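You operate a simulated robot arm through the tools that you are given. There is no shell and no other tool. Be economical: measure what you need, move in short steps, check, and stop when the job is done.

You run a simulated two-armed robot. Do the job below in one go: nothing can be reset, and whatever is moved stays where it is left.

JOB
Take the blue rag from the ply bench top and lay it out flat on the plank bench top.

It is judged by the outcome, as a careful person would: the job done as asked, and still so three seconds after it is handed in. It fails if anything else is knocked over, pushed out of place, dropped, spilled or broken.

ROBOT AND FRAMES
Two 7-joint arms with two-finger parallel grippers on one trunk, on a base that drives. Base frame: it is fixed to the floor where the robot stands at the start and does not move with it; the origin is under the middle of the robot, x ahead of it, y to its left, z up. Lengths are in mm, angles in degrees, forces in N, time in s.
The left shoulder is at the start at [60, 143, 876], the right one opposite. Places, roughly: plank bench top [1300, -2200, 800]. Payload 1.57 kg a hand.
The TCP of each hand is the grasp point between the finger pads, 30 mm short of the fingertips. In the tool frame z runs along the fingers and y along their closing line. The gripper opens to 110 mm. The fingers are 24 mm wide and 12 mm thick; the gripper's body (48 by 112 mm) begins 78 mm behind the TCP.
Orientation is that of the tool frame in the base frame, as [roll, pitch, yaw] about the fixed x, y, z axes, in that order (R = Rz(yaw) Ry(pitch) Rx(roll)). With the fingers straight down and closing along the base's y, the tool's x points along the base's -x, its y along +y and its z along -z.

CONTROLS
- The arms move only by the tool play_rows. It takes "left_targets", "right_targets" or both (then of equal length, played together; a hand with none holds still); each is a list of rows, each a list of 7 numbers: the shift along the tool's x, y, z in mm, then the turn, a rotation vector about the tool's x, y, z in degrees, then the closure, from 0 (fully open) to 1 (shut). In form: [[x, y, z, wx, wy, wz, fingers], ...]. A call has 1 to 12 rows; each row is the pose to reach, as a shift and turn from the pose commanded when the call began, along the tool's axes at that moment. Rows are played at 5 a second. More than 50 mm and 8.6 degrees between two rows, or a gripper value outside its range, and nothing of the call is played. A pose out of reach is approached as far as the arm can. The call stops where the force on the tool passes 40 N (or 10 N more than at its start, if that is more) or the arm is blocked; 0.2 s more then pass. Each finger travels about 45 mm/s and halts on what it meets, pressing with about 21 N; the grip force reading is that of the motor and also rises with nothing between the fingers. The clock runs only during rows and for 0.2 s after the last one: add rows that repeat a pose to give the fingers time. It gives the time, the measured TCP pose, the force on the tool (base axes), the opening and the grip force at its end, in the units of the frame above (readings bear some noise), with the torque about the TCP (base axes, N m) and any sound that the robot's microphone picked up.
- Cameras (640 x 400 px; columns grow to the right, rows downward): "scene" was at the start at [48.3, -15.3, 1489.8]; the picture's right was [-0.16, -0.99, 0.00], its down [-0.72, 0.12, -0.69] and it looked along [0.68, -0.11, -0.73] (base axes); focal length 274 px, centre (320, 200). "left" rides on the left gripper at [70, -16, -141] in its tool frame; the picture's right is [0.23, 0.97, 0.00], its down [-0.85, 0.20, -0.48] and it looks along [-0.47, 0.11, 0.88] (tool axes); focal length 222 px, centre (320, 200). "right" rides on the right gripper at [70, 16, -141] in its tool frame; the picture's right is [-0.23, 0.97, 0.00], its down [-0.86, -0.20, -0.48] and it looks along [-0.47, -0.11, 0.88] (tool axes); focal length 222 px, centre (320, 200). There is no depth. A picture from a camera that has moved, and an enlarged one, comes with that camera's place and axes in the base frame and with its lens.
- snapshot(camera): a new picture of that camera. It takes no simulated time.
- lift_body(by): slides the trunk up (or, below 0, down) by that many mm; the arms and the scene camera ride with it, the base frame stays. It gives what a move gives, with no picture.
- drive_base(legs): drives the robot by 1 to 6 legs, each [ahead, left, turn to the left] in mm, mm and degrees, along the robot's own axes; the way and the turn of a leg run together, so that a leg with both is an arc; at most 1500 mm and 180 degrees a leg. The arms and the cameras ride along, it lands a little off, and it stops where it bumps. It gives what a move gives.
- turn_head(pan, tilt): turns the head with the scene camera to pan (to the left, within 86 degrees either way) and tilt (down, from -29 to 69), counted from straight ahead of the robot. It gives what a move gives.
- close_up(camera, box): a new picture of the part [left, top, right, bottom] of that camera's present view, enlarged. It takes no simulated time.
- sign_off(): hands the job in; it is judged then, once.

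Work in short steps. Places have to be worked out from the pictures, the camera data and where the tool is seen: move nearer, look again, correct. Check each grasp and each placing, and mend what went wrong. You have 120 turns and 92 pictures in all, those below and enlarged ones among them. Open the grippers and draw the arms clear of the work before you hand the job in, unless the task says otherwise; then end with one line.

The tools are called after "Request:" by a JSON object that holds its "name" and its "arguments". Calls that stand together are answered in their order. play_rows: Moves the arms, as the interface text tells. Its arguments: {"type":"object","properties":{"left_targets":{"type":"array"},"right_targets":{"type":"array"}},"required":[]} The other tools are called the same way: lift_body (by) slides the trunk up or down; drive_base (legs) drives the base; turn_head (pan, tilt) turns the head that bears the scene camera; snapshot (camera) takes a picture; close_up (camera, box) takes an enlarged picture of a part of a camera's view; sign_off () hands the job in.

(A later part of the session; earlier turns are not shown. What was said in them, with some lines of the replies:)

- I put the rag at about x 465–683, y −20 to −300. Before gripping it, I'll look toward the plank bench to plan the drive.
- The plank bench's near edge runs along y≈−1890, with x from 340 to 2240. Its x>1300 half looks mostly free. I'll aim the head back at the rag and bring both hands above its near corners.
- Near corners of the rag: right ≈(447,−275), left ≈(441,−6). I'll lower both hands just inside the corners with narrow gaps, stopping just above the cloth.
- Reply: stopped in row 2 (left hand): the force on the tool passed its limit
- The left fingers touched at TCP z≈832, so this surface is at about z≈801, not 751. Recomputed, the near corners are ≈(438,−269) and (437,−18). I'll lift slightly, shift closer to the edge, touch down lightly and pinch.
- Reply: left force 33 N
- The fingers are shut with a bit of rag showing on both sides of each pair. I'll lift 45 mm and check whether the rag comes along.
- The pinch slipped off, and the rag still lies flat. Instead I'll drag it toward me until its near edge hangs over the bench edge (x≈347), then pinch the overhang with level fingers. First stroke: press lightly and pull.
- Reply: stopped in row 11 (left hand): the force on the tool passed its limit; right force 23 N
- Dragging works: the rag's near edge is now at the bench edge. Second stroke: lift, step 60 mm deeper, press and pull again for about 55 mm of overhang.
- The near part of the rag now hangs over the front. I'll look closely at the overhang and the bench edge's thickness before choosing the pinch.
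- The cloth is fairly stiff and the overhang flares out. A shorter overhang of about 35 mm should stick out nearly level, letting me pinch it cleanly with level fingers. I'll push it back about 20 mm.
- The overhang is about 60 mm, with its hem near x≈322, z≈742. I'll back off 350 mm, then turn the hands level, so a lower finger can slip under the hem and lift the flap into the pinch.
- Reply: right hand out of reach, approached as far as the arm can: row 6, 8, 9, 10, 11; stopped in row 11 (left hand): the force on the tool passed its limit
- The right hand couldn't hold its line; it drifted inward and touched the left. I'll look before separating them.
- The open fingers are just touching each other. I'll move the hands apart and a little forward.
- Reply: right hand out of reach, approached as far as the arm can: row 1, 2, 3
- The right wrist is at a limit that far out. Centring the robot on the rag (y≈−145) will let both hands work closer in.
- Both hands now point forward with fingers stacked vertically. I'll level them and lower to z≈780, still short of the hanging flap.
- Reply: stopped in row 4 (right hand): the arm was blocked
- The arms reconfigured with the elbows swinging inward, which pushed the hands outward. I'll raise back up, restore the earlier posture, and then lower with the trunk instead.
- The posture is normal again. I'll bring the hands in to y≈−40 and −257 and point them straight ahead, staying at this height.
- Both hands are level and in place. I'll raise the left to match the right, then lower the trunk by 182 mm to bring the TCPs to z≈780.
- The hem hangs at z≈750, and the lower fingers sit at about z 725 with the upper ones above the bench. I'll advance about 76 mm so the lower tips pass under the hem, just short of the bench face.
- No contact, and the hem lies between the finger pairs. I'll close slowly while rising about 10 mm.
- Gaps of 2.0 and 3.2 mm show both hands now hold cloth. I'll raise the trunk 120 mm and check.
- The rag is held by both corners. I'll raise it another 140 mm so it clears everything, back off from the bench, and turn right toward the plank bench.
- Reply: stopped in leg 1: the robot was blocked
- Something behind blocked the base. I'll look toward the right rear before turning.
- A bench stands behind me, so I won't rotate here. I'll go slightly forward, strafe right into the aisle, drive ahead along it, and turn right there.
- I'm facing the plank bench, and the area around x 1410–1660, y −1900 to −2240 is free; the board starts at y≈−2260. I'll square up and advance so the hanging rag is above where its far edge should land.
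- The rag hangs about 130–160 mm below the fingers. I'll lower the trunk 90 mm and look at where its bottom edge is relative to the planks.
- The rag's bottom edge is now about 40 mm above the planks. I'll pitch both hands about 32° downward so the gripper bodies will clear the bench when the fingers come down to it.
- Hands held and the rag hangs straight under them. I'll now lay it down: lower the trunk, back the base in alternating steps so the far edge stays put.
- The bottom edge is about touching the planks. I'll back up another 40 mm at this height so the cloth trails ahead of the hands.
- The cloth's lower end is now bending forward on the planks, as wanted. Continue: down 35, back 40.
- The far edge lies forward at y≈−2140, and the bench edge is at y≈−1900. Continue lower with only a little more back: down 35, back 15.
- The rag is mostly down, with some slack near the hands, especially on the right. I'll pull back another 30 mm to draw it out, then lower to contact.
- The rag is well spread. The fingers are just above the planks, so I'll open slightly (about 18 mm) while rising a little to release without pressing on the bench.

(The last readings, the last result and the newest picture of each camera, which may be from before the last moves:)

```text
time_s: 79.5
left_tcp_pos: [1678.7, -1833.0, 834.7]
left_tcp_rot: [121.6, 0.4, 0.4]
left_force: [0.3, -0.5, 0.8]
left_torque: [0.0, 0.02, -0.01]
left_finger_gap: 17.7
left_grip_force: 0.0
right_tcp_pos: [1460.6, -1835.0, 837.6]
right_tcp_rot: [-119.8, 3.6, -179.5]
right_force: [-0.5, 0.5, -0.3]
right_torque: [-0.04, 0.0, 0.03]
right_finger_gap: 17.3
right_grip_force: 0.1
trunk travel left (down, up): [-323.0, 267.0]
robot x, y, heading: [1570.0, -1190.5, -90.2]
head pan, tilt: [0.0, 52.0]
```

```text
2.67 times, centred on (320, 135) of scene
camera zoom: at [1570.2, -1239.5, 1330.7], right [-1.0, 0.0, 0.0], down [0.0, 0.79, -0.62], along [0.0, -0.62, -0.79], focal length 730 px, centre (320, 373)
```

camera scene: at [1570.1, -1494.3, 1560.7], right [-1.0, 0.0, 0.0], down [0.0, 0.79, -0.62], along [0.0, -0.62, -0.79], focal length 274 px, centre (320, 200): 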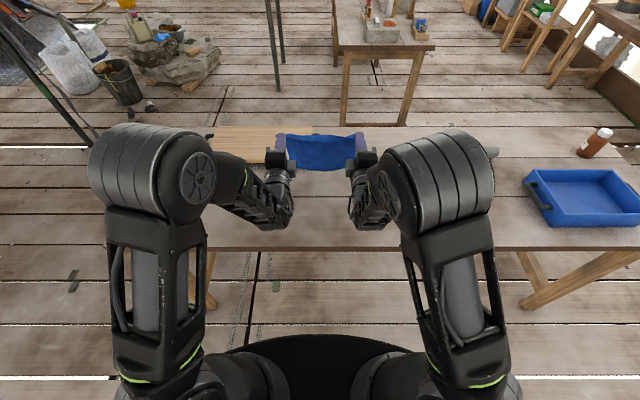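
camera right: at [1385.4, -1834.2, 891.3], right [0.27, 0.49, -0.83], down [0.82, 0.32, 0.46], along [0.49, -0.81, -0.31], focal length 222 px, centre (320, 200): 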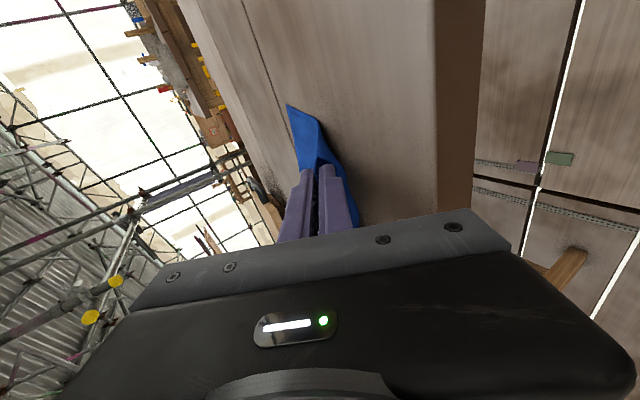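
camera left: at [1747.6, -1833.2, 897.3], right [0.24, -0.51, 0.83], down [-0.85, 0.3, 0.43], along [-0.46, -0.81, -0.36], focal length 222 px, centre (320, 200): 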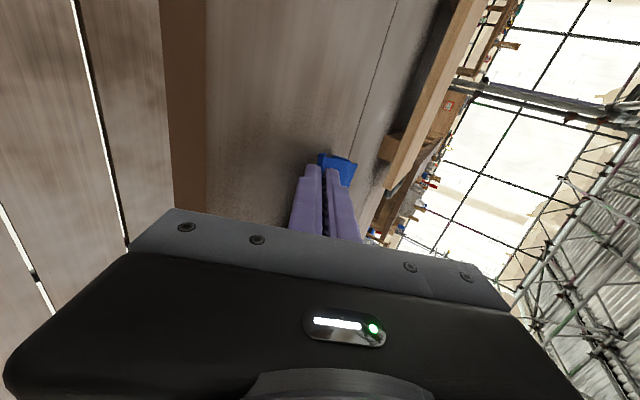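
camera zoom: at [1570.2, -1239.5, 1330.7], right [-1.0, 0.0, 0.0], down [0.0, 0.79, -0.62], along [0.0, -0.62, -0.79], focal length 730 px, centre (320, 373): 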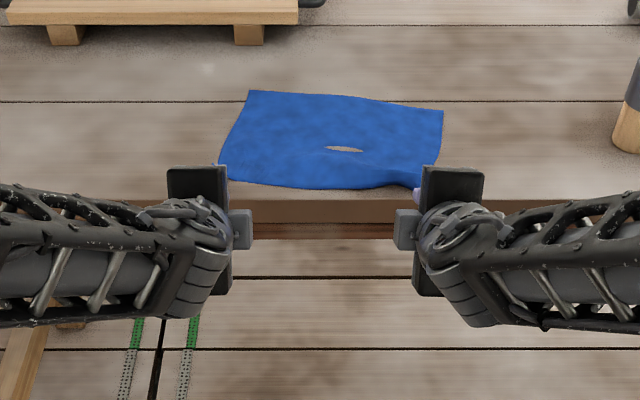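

Released. I'll back off further and look at the rag.

Request:
{"name": "drive_base", "arguments": {"legs": [[-150, 0, 0]]}}

Request:
{"name": "lift_body", "arguments": {"by": 200}}

Request:
{"name": "snapshot", "arguments": {"camera": "scene"}}

Request:
{"name": "close_up", "arguments": {"camera": "scene", "box": [240, 60, 400, 160]}}

```text
time_s: 80.9
left_tcp_pos: [1678.4, -1683.2, 834.7]
left_tcp_rot: [121.6, 0.3, 0.4]
left_force: [-1.2, 0.4, -0.5]
left_torque: [-0.03, -0.02, 0.0]
left_finger_gap: 17.7
left_grip_force: 0.1
right_tcp_pos: [1459.5, -1685.7, 836.2]
right_tcp_rot: [-119.9, 3.6, -179.5]
right_force: [0.8, 0.6, 0.6]
right_torque: [0.0, -0.04, -0.03]
right_finger_gap: 17.4
right_grip_force: 0.0
trunk travel left (down, up): [-323.0, 267.0]
robot x, y, heading: [1571.5, -1042.8, -90.1]
head pan, tilt: [0.0, 52.0]
```

```text
time_s: 83.0
left_tcp_pos: [1677.2, -1685.5, 1035.3]
left_tcp_rot: [121.7, 0.4, 0.4]
left_force: [0.7, -0.5, 0.1]
left_torque: [-0.01, -0.05, 0.01]
left_finger_gap: 17.4
left_grip_force: 0.0
right_tcp_pos: [1460.9, -1685.1, 1037.5]
right_tcp_rot: [-120.0, 3.5, -179.4]
right_force: [0.5, 0.1, 0.1]
right_torque: [-0.02, 0.03, -0.03]
right_finger_gap: 17.7
right_grip_force: 0.1
trunk travel left (down, up): [-523.0, 67.0]
robot x, y, heading: [1574.2, -1039.4, -90.1]
head pan, tilt: [0.0, 52.0]
```

```text
28 pictures are left
camera scene: at [1570.3, -1090.7, 1530.6], right [-1.0, 0.0, 0.0], down [0.0, 0.79, -0.62], along [0.0, -0.62, -0.79], focal length 274 px, centre (320, 200)
```

scene: 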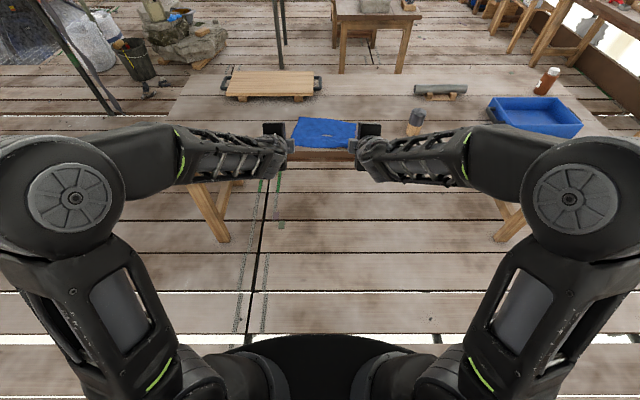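

```text
4.00 times, centred on (320, 110) of scene
camera zoom: at [1570.3, -1090.7, 1530.6], right [-1.0, 0.0, 0.0], down [0.0, 0.79, -0.62], along [0.0, -0.62, -0.79], focal length 1095 px, centre (320, 560)
```

zoom: 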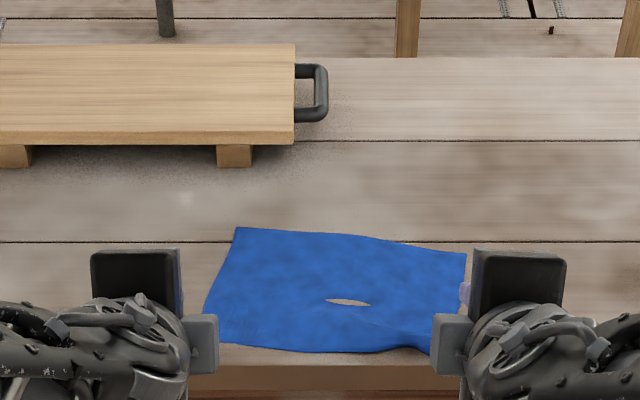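

Mostly flat; the right near corner is hidden by my hand. I'll spread the hands outward for a clear view.

Request:
{"name": "play_rows", "arguments": {"left_targets": [[40, 0, 0, 0, 0, 0, 0.84], [80, 0, 0, 0, 0, 0, 0.84], [110, 0, 0, 0, 0, 0, 0.84]], "right_targets": [[40, 0, 0, 0, 0, 0, 0.84], [80, 0, 0, 0, 0, 0, 0.84], [110, 0, 0, 0, 0, 0, 0.84]]}}

Request:
{"name": "close_up", "arguments": {"camera": "scene", "box": [240, 80, 400, 180]}}

```text
time_s: 83.8
left_tcp_pos: [1789.4, -1682.5, 1033.0]
left_tcp_rot: [121.8, 0.4, 0.3]
left_force: [0.0, 0.2, -0.5]
left_torque: [-0.01, -0.01, -0.03]
left_finger_gap: 17.7
left_grip_force: 0.1
right_tcp_pos: [1352.2, -1688.1, 1027.7]
right_tcp_rot: [-119.9, 3.7, -179.4]
right_force: [-0.4, 0.1, 0.6]
right_torque: [0.04, -0.02, 0.01]
right_finger_gap: 17.6
right_grip_force: 0.1
trunk travel left (down, up): [-523.0, 67.0]
robot x, y, heading: [1569.8, -1043.7, -89.9]
head pan, tilt: [0.0, 52.0]
```

```text
4.00 times, centred on (320, 130) of scene
camera zoom: at [1570.3, -1090.5, 1530.7], right [-1.0, 0.0, 0.0], down [0.0, 0.79, -0.62], along [0.0, -0.62, -0.79], focal length 1095 px, centre (320, 480)
```

zoom: 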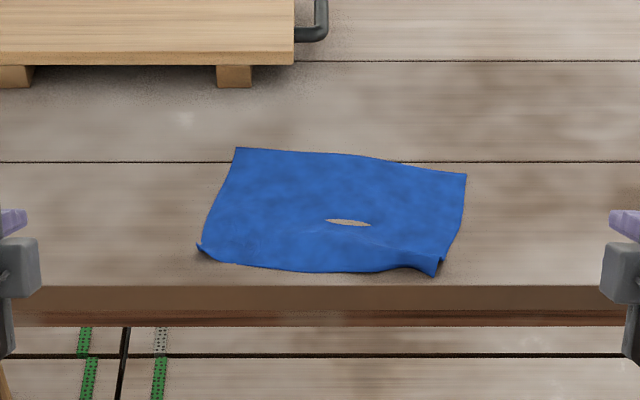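

The rag is spread; the near corners look slightly curled or folded. I'll zoom in on both.

Request:
{"name": "close_up", "arguments": {"camera": "scene", "box": [325, 120, 365, 155]}}

Request:
{"name": "close_up", "arguments": {"camera": "scene", "box": [280, 110, 320, 150]}}

Request:
{"name": "snapshot", "arguments": {"camera": "right"}}

```text
11.43 times, centred on (345, 138) of scene
camera zoom: at [1570.3, -1090.5, 1530.7], right [-1.0, 0.0, 0.0], down [0.0, 0.79, -0.62], along [0.0, -0.62, -0.79], focal length 3128 px, centre (34, 914)
```

zoom: 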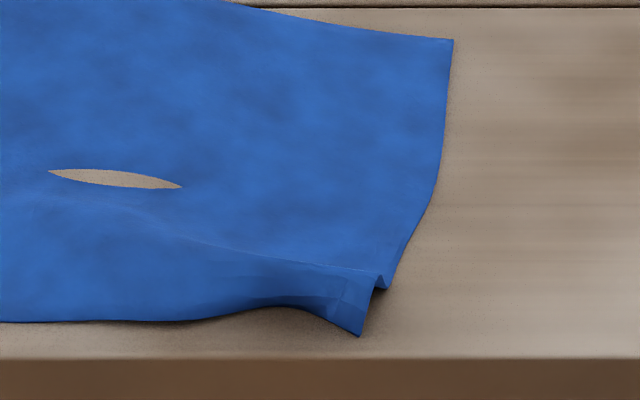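

```text
10.00 times, centred on (300, 130) of scene
camera zoom: at [1570.3, -1090.5, 1530.7], right [-1.0, 0.0, 0.0], down [0.0, 0.79, -0.62], along [0.0, -0.62, -0.79], focal length 2737 px, centre (520, 900)
```

zoom: 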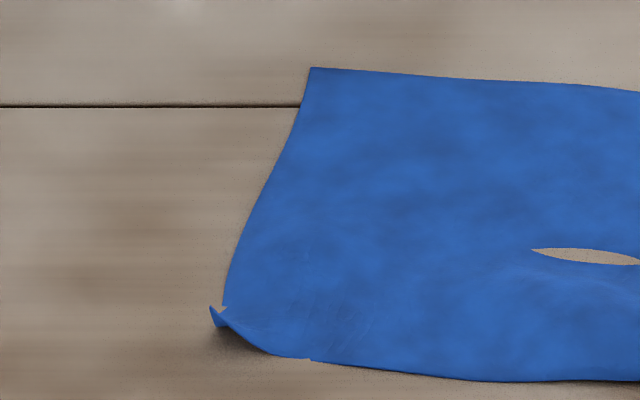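

```text
23 pictures are left
camera right: at [1278.0, -1557.2, 1080.2], right [0.27, 0.49, -0.83], down [0.82, 0.32, 0.46], along [0.5, -0.81, -0.31], focal length 222 px, centre (320, 200)
```

right: 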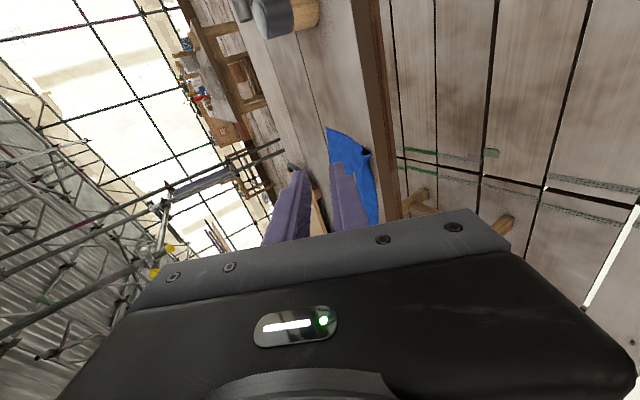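

The right near corner has a raised ruck and the left one a small curl. I'll turn the hands straight down with fingers shut, to smooth the cloth by light pressing strokes.

Request:
{"name": "play_rows", "arguments": {"left_targets": [[0, 0, 0, 7.3, 0, 0, 1], [0, 0, 0, 14.6, 0, 0, 1], [0, 0, 0, 21.9, 0, 0, 1], [0, 0, 0, 29.2, 0, 0, 1], [0, 0, 0, 36.5, 0, 0, 1], [0, 0, 0, 43.8, 0, 0, 1], [0, 0, 0, 51, 0, 0, 1], [0, 0, 0, 58, 0, 0, 1]], "right_targets": [[0, 0, 0, -7.5, 0, 0, 1], [0, 0, 0, -15, 0, 0, 1], [0, 0, 0, -22.5, 0, 0, 1], [0, 0, 0, -30, 0, 0, 1], [0, 0, 0, -37.5, 0, 0, 1], [0, 0, 0, -45, 0, 0, 1], [0, 0, 0, -52.5, 0, 0, 1], [0, 0, 0, -60, 0, 0, 1]]}}

```text
time_s: 85.6
left_tcp_pos: [1788.5, -1681.7, 1034.8]
left_tcp_rot: [176.1, 0.4, 0.4]
left_force: [-0.1, 0.2, -0.3]
left_torque: [-0.03, -0.02, -0.01]
left_finger_gap: 0.2
left_grip_force: 20.6
left hand out of reach, approached as far as the arm can: row 2, 8
right_tcp_pos: [1350.6, -1685.4, 1030.6]
right_tcp_rot: [-176.1, 3.5, -179.4]
right_force: [0.5, 0.9, 0.0]
right_torque: [-0.04, 0.04, 0.02]
right_finger_gap: 0.0
right_grip_force: 21.3
right hand out of reach, approached as far as the arm can: row 1, 2, 8
trunk travel left (down, up): [-523.0, 67.0]
robot x, y, heading: [1574.1, -1044.7, -89.9]
head pan, tilt: [0.0, 52.0]
```

Hands are pointing down. I'll bring them inward to the rag's width, drive up to the bench and lower to just above the cloth.

Request:
{"name": "play_rows", "arguments": {"left_targets": [[-40, 0, 0, 0, 0, 0, 1], [-80, 0, 0, 0, 0, 0, 1], [-120, 0, 0, 0, 0, 0, 1], [-120, 0, 0, 0, 0, 0, 1]], "right_targets": [[-28, 0, 0, 0, 0, 0, 1], [-56, 0, 0, 0, 0, 0, 1], [-85, 0, 0, 0, 0, 0, 1], [-85, 0, 0, 0, 0, 0, 1]]}}

Request:
{"name": "drive_base", "arguments": {"legs": [[310, 0, 0]]}}

Request:
{"name": "lift_body", "arguments": {"by": -160}}

Request:
{"name": "snapshot", "arguments": {"camera": "right"}}

Request:
{"name": "snapshot", "arguments": {"camera": "left"}}

```text
time_s: 86.6
left_tcp_pos: [1670.5, -1688.2, 1036.5]
left_tcp_rot: [176.0, 0.6, 0.5]
left_force: [0.2, -0.6, 0.3]
left_torque: [0.0, -0.05, -0.01]
left_finger_gap: 0.1
left_grip_force: 20.8
right_tcp_pos: [1437.7, -1684.6, 1036.6]
right_tcp_rot: [-176.0, 3.6, -179.4]
right_force: [0.3, 0.1, -0.3]
right_torque: [-0.01, -0.02, 0.0]
right_finger_gap: 0.0
right_grip_force: 21.0
trunk travel left (down, up): [-523.0, 67.0]
robot x, y, heading: [1572.0, -1044.2, -89.9]
head pan, tilt: [0.0, 52.0]
```

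```text
time_s: 88.7
left_tcp_pos: [1665.0, -1991.8, 1034.5]
left_tcp_rot: [176.2, 0.5, 0.2]
left_force: [-0.1, 0.4, -0.2]
left_torque: [0.03, -0.02, 0.0]
left_finger_gap: 0.0
left_grip_force: 21.1
right_tcp_pos: [1429.9, -1989.8, 1036.5]
right_tcp_rot: [-176.2, 3.6, -179.9]
right_force: [0.1, -0.2, -0.5]
right_torque: [0.01, -0.02, -0.04]
right_finger_gap: 0.2
right_grip_force: 21.2
trunk travel left (down, up): [-523.0, 67.0]
robot x, y, heading: [1568.0, -1346.6, -90.5]
head pan, tilt: [0.0, 52.0]
```

```text
time_s: 90.5
left_tcp_pos: [1665.3, -1991.6, 875.7]
left_tcp_rot: [176.0, 0.5, 0.2]
left_force: [-0.4, -0.5, 0.8]
left_torque: [-0.01, 0.01, 0.01]
left_finger_gap: 0.0
left_grip_force: 21.4
right_tcp_pos: [1429.2, -1988.7, 876.0]
right_tcp_rot: [-176.0, 3.6, -179.9]
right_force: [0.4, 0.3, 0.6]
right_torque: [0.0, -0.02, 0.02]
right_finger_gap: 0.1
right_grip_force: 20.8
trunk travel left (down, up): [-363.0, 227.0]
robot x, y, heading: [1566.7, -1347.8, -90.4]
head pan, tilt: [0.0, 52.0]
```

```text
22 pictures are left
camera right: at [1350.9, -1962.8, 1011.4], right [0.23, 0.97, -0.05], down [0.82, -0.16, 0.54], along [0.52, -0.17, -0.84], focal length 222 px, centre (320, 200)
```

right: 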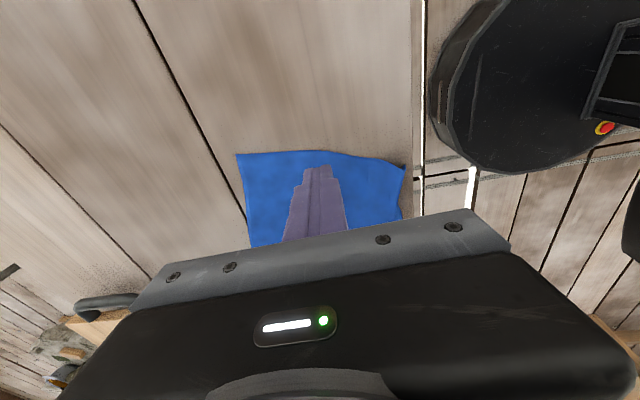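

```text
21 pictures are left
camera left: at [1735.5, -1965.7, 1015.0], right [0.23, -0.97, 0.07], down [-0.85, -0.17, 0.5], along [-0.47, -0.17, -0.86], focal length 222 px, centre (320, 200)
```

left: 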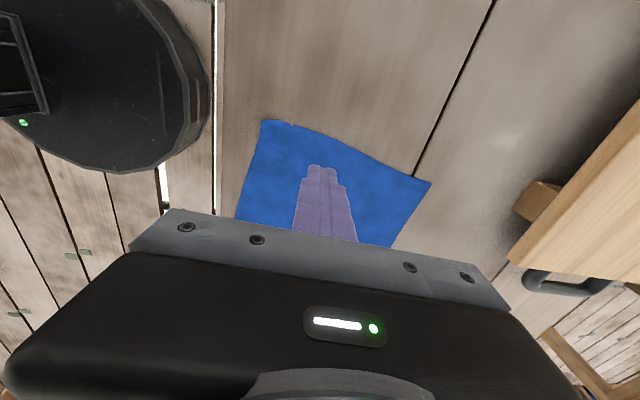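

The left side now looks flat. I'll zoom the right-hand camera on the near-right corner.

Request:
{"name": "close_up", "arguments": {"camera": "right", "box": [220, 130, 430, 260]}}

```text
3.05 times, centred on (325, 195) of right
camera zoom: at [1350.9, -1962.8, 1011.4], right [0.23, 0.97, -0.05], down [0.82, -0.16, 0.54], along [0.52, -0.17, -0.84], focal length 677 px, centre (305, 215)
```

zoom: 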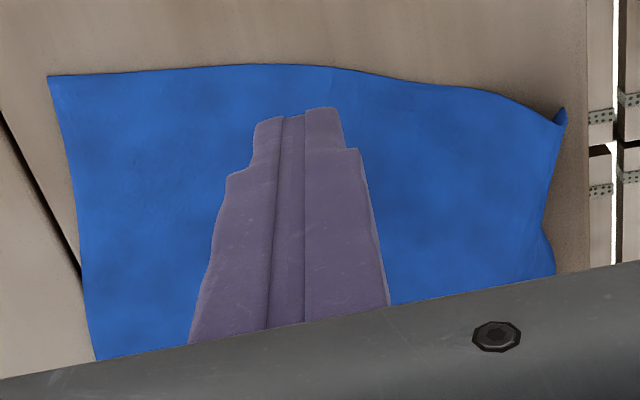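

The ruck remains at the near-right corner, and the right side sits about 45 mm nearer me than the left. Both hands press lightly; the left holds while the right strokes forward to draw out the ruck. First I'll find contact.

Request:
{"name": "play_rows", "arguments": {"left_targets": [[0, 0, 20, 0, 0, 0, 1], [0, 0, 36, 0, 0, 0, 1], [0, 0, 40, 0, 0, 0, 1], [0, 0, 43, 0, 0, 0, 1], [0, 0, 44, 0, 0, 0, 1]], "right_targets": [[0, 0, 20, 0, 0, 0, 1], [0, 0, 36, 0, 0, 0, 1], [0, 0, 40, 0, 0, 0, 1], [0, 0, 43, 0, 0, 0, 1], [0, 0, 44, 0, 0, 0, 1]]}}

```text
time_s: 91.7
left_tcp_pos: [1663.4, -1994.6, 831.5]
left_tcp_rot: [176.0, 0.4, -0.1]
left_force: [-2.0, 0.2, 3.9]
left_torque: [0.03, -0.03, 0.0]
left_finger_gap: 0.1
left_grip_force: 20.9
right_tcp_pos: [1432.9, -1990.4, 832.4]
right_tcp_rot: [-176.1, 3.6, -180.0]
right_force: [-0.2, -0.1, 1.4]
right_torque: [-0.02, -0.03, -0.02]
right_finger_gap: 0.0
right_grip_force: 20.4
trunk travel left (down, up): [-363.0, 227.0]
robot x, y, heading: [1567.8, -1346.7, -90.5]
head pan, tilt: [0.0, 52.0]
```

Contact has just begun. I'll press about 1.5 mm deeper and stroke the right hand 42 mm forward, then lift.

Request:
{"name": "play_rows", "arguments": {"left_targets": [[0, 0, 1, 0, 0, 0, 1], [0, 0, 1, 0, 0, 0, 1], [0, 0, 1, 0, 0, 0, 1], [0, 0, 1, 0, 0, 0, 1], [0, 0, 1, 0, 0, 0, 1], [0, 0, 1, 0, 0, 0, 1], [0, 0, -20, 0, 0, 0, 1], [0, 0, -50, 0, 0, 0, 1]], "right_targets": [[0, 0, 2, 0, 0, 0, 1], [0, -8, 2, 0, 0, 0, 1], [0, -17, 1.5, 0, 0, 0, 1], [0, -26, 1, 0, 0, 0, 1], [0, -35, 0.5, 0, 0, 0, 1], [0, -42, 0, 0, 0, 0, 1], [0, -42, -20, 0, 0, 0, 1], [0, -42, -50, 0, 0, 0, 1]]}}

Request:
{"name": "close_up", "arguments": {"camera": "right", "box": [200, 120, 440, 270]}}

```text
time_s: 93.5
left_tcp_pos: [1665.0, -1993.6, 871.1]
left_tcp_rot: [176.1, 0.6, 0.2]
left_force: [0.8, 1.1, -1.0]
left_torque: [-0.01, 0.0, -0.01]
left_finger_gap: 0.1
left_grip_force: 20.8
left hand out of reach, approached as far as the arm can: row 8
right_tcp_pos: [1433.9, -2025.8, 834.0]
right_tcp_rot: [-176.0, 3.7, -179.9]
right_force: [0.4, 0.0, -0.2]
right_torque: [0.01, 0.01, -0.01]
right_finger_gap: 0.1
right_grip_force: 21.0
right hand out of reach, approached as far as the arm can: row 6, 7, 8
trunk travel left (down, up): [-363.0, 227.0]
robot x, y, heading: [1571.4, -1346.7, -90.5]
head pan, tilt: [0.0, 52.0]
```

```text
2.67 times, centred on (320, 195) of right
camera zoom: at [1354.5, -2000.5, 969.6], right [0.23, 0.97, -0.05], down [0.82, -0.16, 0.54], along [0.52, -0.17, -0.84], focal length 592 px, centre (320, 213)
```

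zoom: 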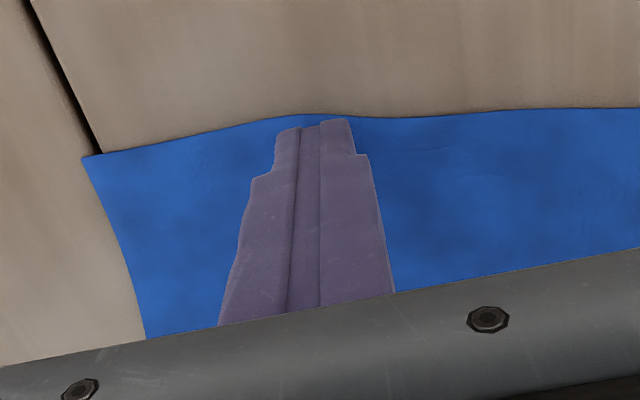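

The right arm reached its forward limit at about 35 mm of stroke. I'll lift with the trunk and look.

Request:
{"name": "lift_body", "arguments": {"by": 90}}

Request:
{"name": "close_up", "arguments": {"camera": "right", "box": [200, 90, 440, 240]}}

Request:
{"name": "close_up", "arguments": {"camera": "scene", "box": [200, 60, 440, 210]}}

```text
time_s: 94.8
left_tcp_pos: [1664.7, -1992.1, 961.8]
left_tcp_rot: [176.1, 0.4, 0.2]
left_force: [0.0, 0.8, -0.6]
left_torque: [-0.01, 0.04, 0.02]
left_finger_gap: 0.0
left_grip_force: 21.4
right_tcp_pos: [1433.8, -2026.1, 924.3]
right_tcp_rot: [-176.0, 3.6, -179.9]
right_force: [0.0, -0.1, 0.2]
right_torque: [-0.02, -0.02, -0.03]
right_finger_gap: 0.0
right_grip_force: 21.0
trunk travel left (down, up): [-453.0, 137.0]
robot x, y, heading: [1570.8, -1342.9, -90.2]
head pan, tilt: [0.0, 52.0]
```

```text
2.67 times, centred on (320, 165) of right
camera zoom: at [1354.4, -2000.4, 1059.7], right [0.23, 0.97, -0.05], down [0.82, -0.16, 0.54], along [0.52, -0.17, -0.84], focal length 592 px, centre (320, 293)
```

zoom: 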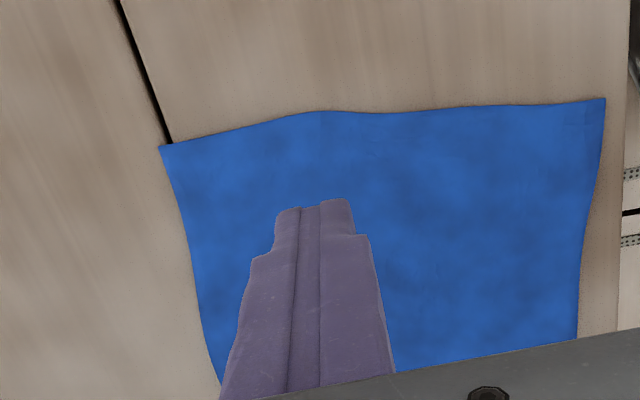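

```text
2.67 times, centred on (320, 135) of scene
camera zoom: at [1568.7, -1395.1, 1460.6], right [-1.0, 0.01, 0.0], down [0.01, 0.79, -0.62], along [0.0, -0.62, -0.79], focal length 730 px, centre (320, 373)
```

zoom: 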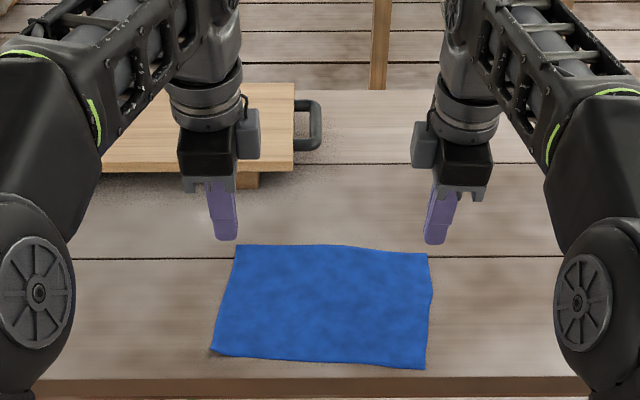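

The stroke worked: the rag now lies flat with all four corners spread, fully on the bench. I'll raise, back clear, and open the grippers.

Request:
{"name": "lift_body", "arguments": {"by": 100}}

Request:
{"name": "drive_base", "arguments": {"legs": [[-350, 0, 0]]}}

Request:
{"name": "play_rows", "arguments": {"left_targets": [[0, 0, 0, 0, 0, 0, 0.5], [0, 0, 0, 0, 0, 0, 0], [0, 0, 0, 0, 0, 0, 0], [0, 0, 0, 0, 0, 0, 0], [0, 0, 0, 0, 0, 0, 0], [0, 0, 0, 0, 0, 0, 0]], "right_targets": [[0, 0, 0, 0, 0, 0, 0.5], [0, 0, 0, 0, 0, 0, 0], [0, 0, 0, 0, 0, 0, 0], [0, 0, 0, 0, 0, 0, 0], [0, 0, 0, 0, 0, 0, 0], [0, 0, 0, 0, 0, 0, 0]]}}

Request:
{"name": "snapshot", "arguments": {"camera": "scene"}}

Request:
{"name": "close_up", "arguments": {"camera": "scene", "box": [240, 80, 400, 180]}}

```text
time_s: 96.1
left_tcp_pos: [1665.6, -1993.9, 1061.0]
left_tcp_rot: [176.1, 0.4, 0.1]
left_force: [0.0, -1.3, -0.7]
left_torque: [-0.01, -0.04, -0.01]
left_finger_gap: 0.0
left_grip_force: 21.5
right_tcp_pos: [1432.9, -2026.2, 1023.1]
right_tcp_rot: [-176.2, 3.5, -179.9]
right_force: [-0.1, -0.3, 0.0]
right_torque: [-0.01, -0.01, -0.04]
right_finger_gap: 0.0
right_grip_force: 20.9
trunk travel left (down, up): [-553.0, 37.0]
robot x, y, heading: [1571.8, -1347.2, -90.2]
head pan, tilt: [0.0, 52.0]
```

```text
time_s: 98.3
left_tcp_pos: [1667.9, -1648.5, 1062.3]
left_tcp_rot: [176.0, 0.4, 0.1]
left_force: [-0.2, -0.2, 0.5]
left_torque: [-0.01, 0.02, -0.01]
left_finger_gap: 0.0
left_grip_force: 20.7
right_tcp_pos: [1436.3, -1680.8, 1024.8]
right_tcp_rot: [-176.0, 3.6, -179.7]
right_force: [0.4, -0.1, 0.0]
right_torque: [-0.02, -0.03, 0.01]
right_finger_gap: 0.1
right_grip_force: 21.5
trunk travel left (down, up): [-553.0, 37.0]
robot x, y, heading: [1573.1, -1005.3, -90.6]
head pan, tilt: [0.0, 52.0]
```

```text
time_s: 99.7
left_tcp_pos: [1668.2, -1648.7, 1062.0]
left_tcp_rot: [176.0, 0.5, 0.1]
left_force: [-0.8, 0.0, 0.8]
left_torque: [0.02, -0.02, -0.01]
left_finger_gap: 110.0
left_grip_force: 0.1
right_tcp_pos: [1437.2, -1681.6, 1025.4]
right_tcp_rot: [-175.9, 3.6, -179.8]
right_force: [-0.1, 0.8, 0.1]
right_torque: [-0.02, -0.01, 0.0]
right_finger_gap: 109.8
right_grip_force: 0.1
trunk travel left (down, up): [-553.0, 37.0]
robot x, y, heading: [1574.8, -1000.9, -90.4]
head pan, tilt: [0.0, 52.0]
```

```text
16 pictures are left
camera scene: at [1571.2, -1050.6, 1560.7], right [-1.0, 0.01, 0.0], down [0.01, 0.79, -0.62], along [0.0, -0.62, -0.79], focal length 274 px, centre (320, 200)
```

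scene: 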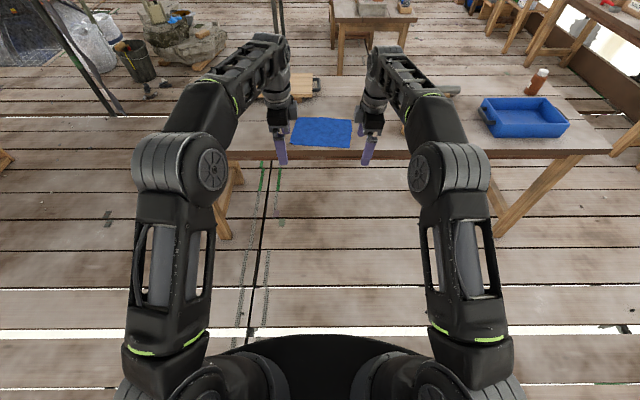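

```text
4.00 times, centred on (320, 130) of scene
camera zoom: at [1571.2, -1050.6, 1560.7], right [-1.0, 0.01, 0.0], down [0.01, 0.79, -0.62], along [0.0, -0.62, -0.79], focal length 1095 px, centre (320, 480)
```

zoom: 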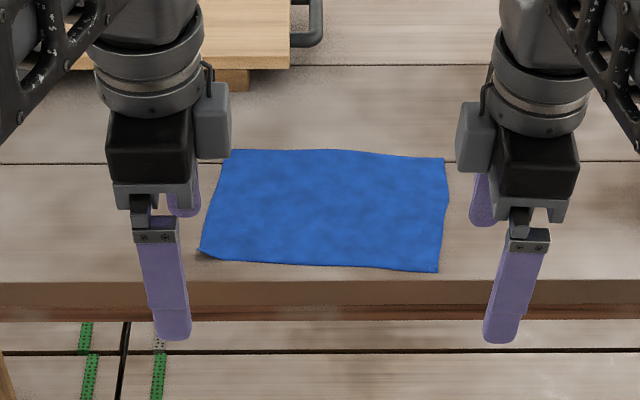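

The rag lies flat on the plank bench, fully on the top. The grippers are open and clear, and nothing else on the bench has been disturbed, so I'm handing in.

Request:
{"name": "sign_off", "arguments": {}}

```text
The job is handed in.
```

The blue rag is off the ply bench and lies flat on the plank bench top. It sits fully on the bench with only a slight curl at the near-left corner. While backing away from the ply bench, the base bumped once against the bench behind the robot; I saw nothing disturbed there, but did not check that bench closely.
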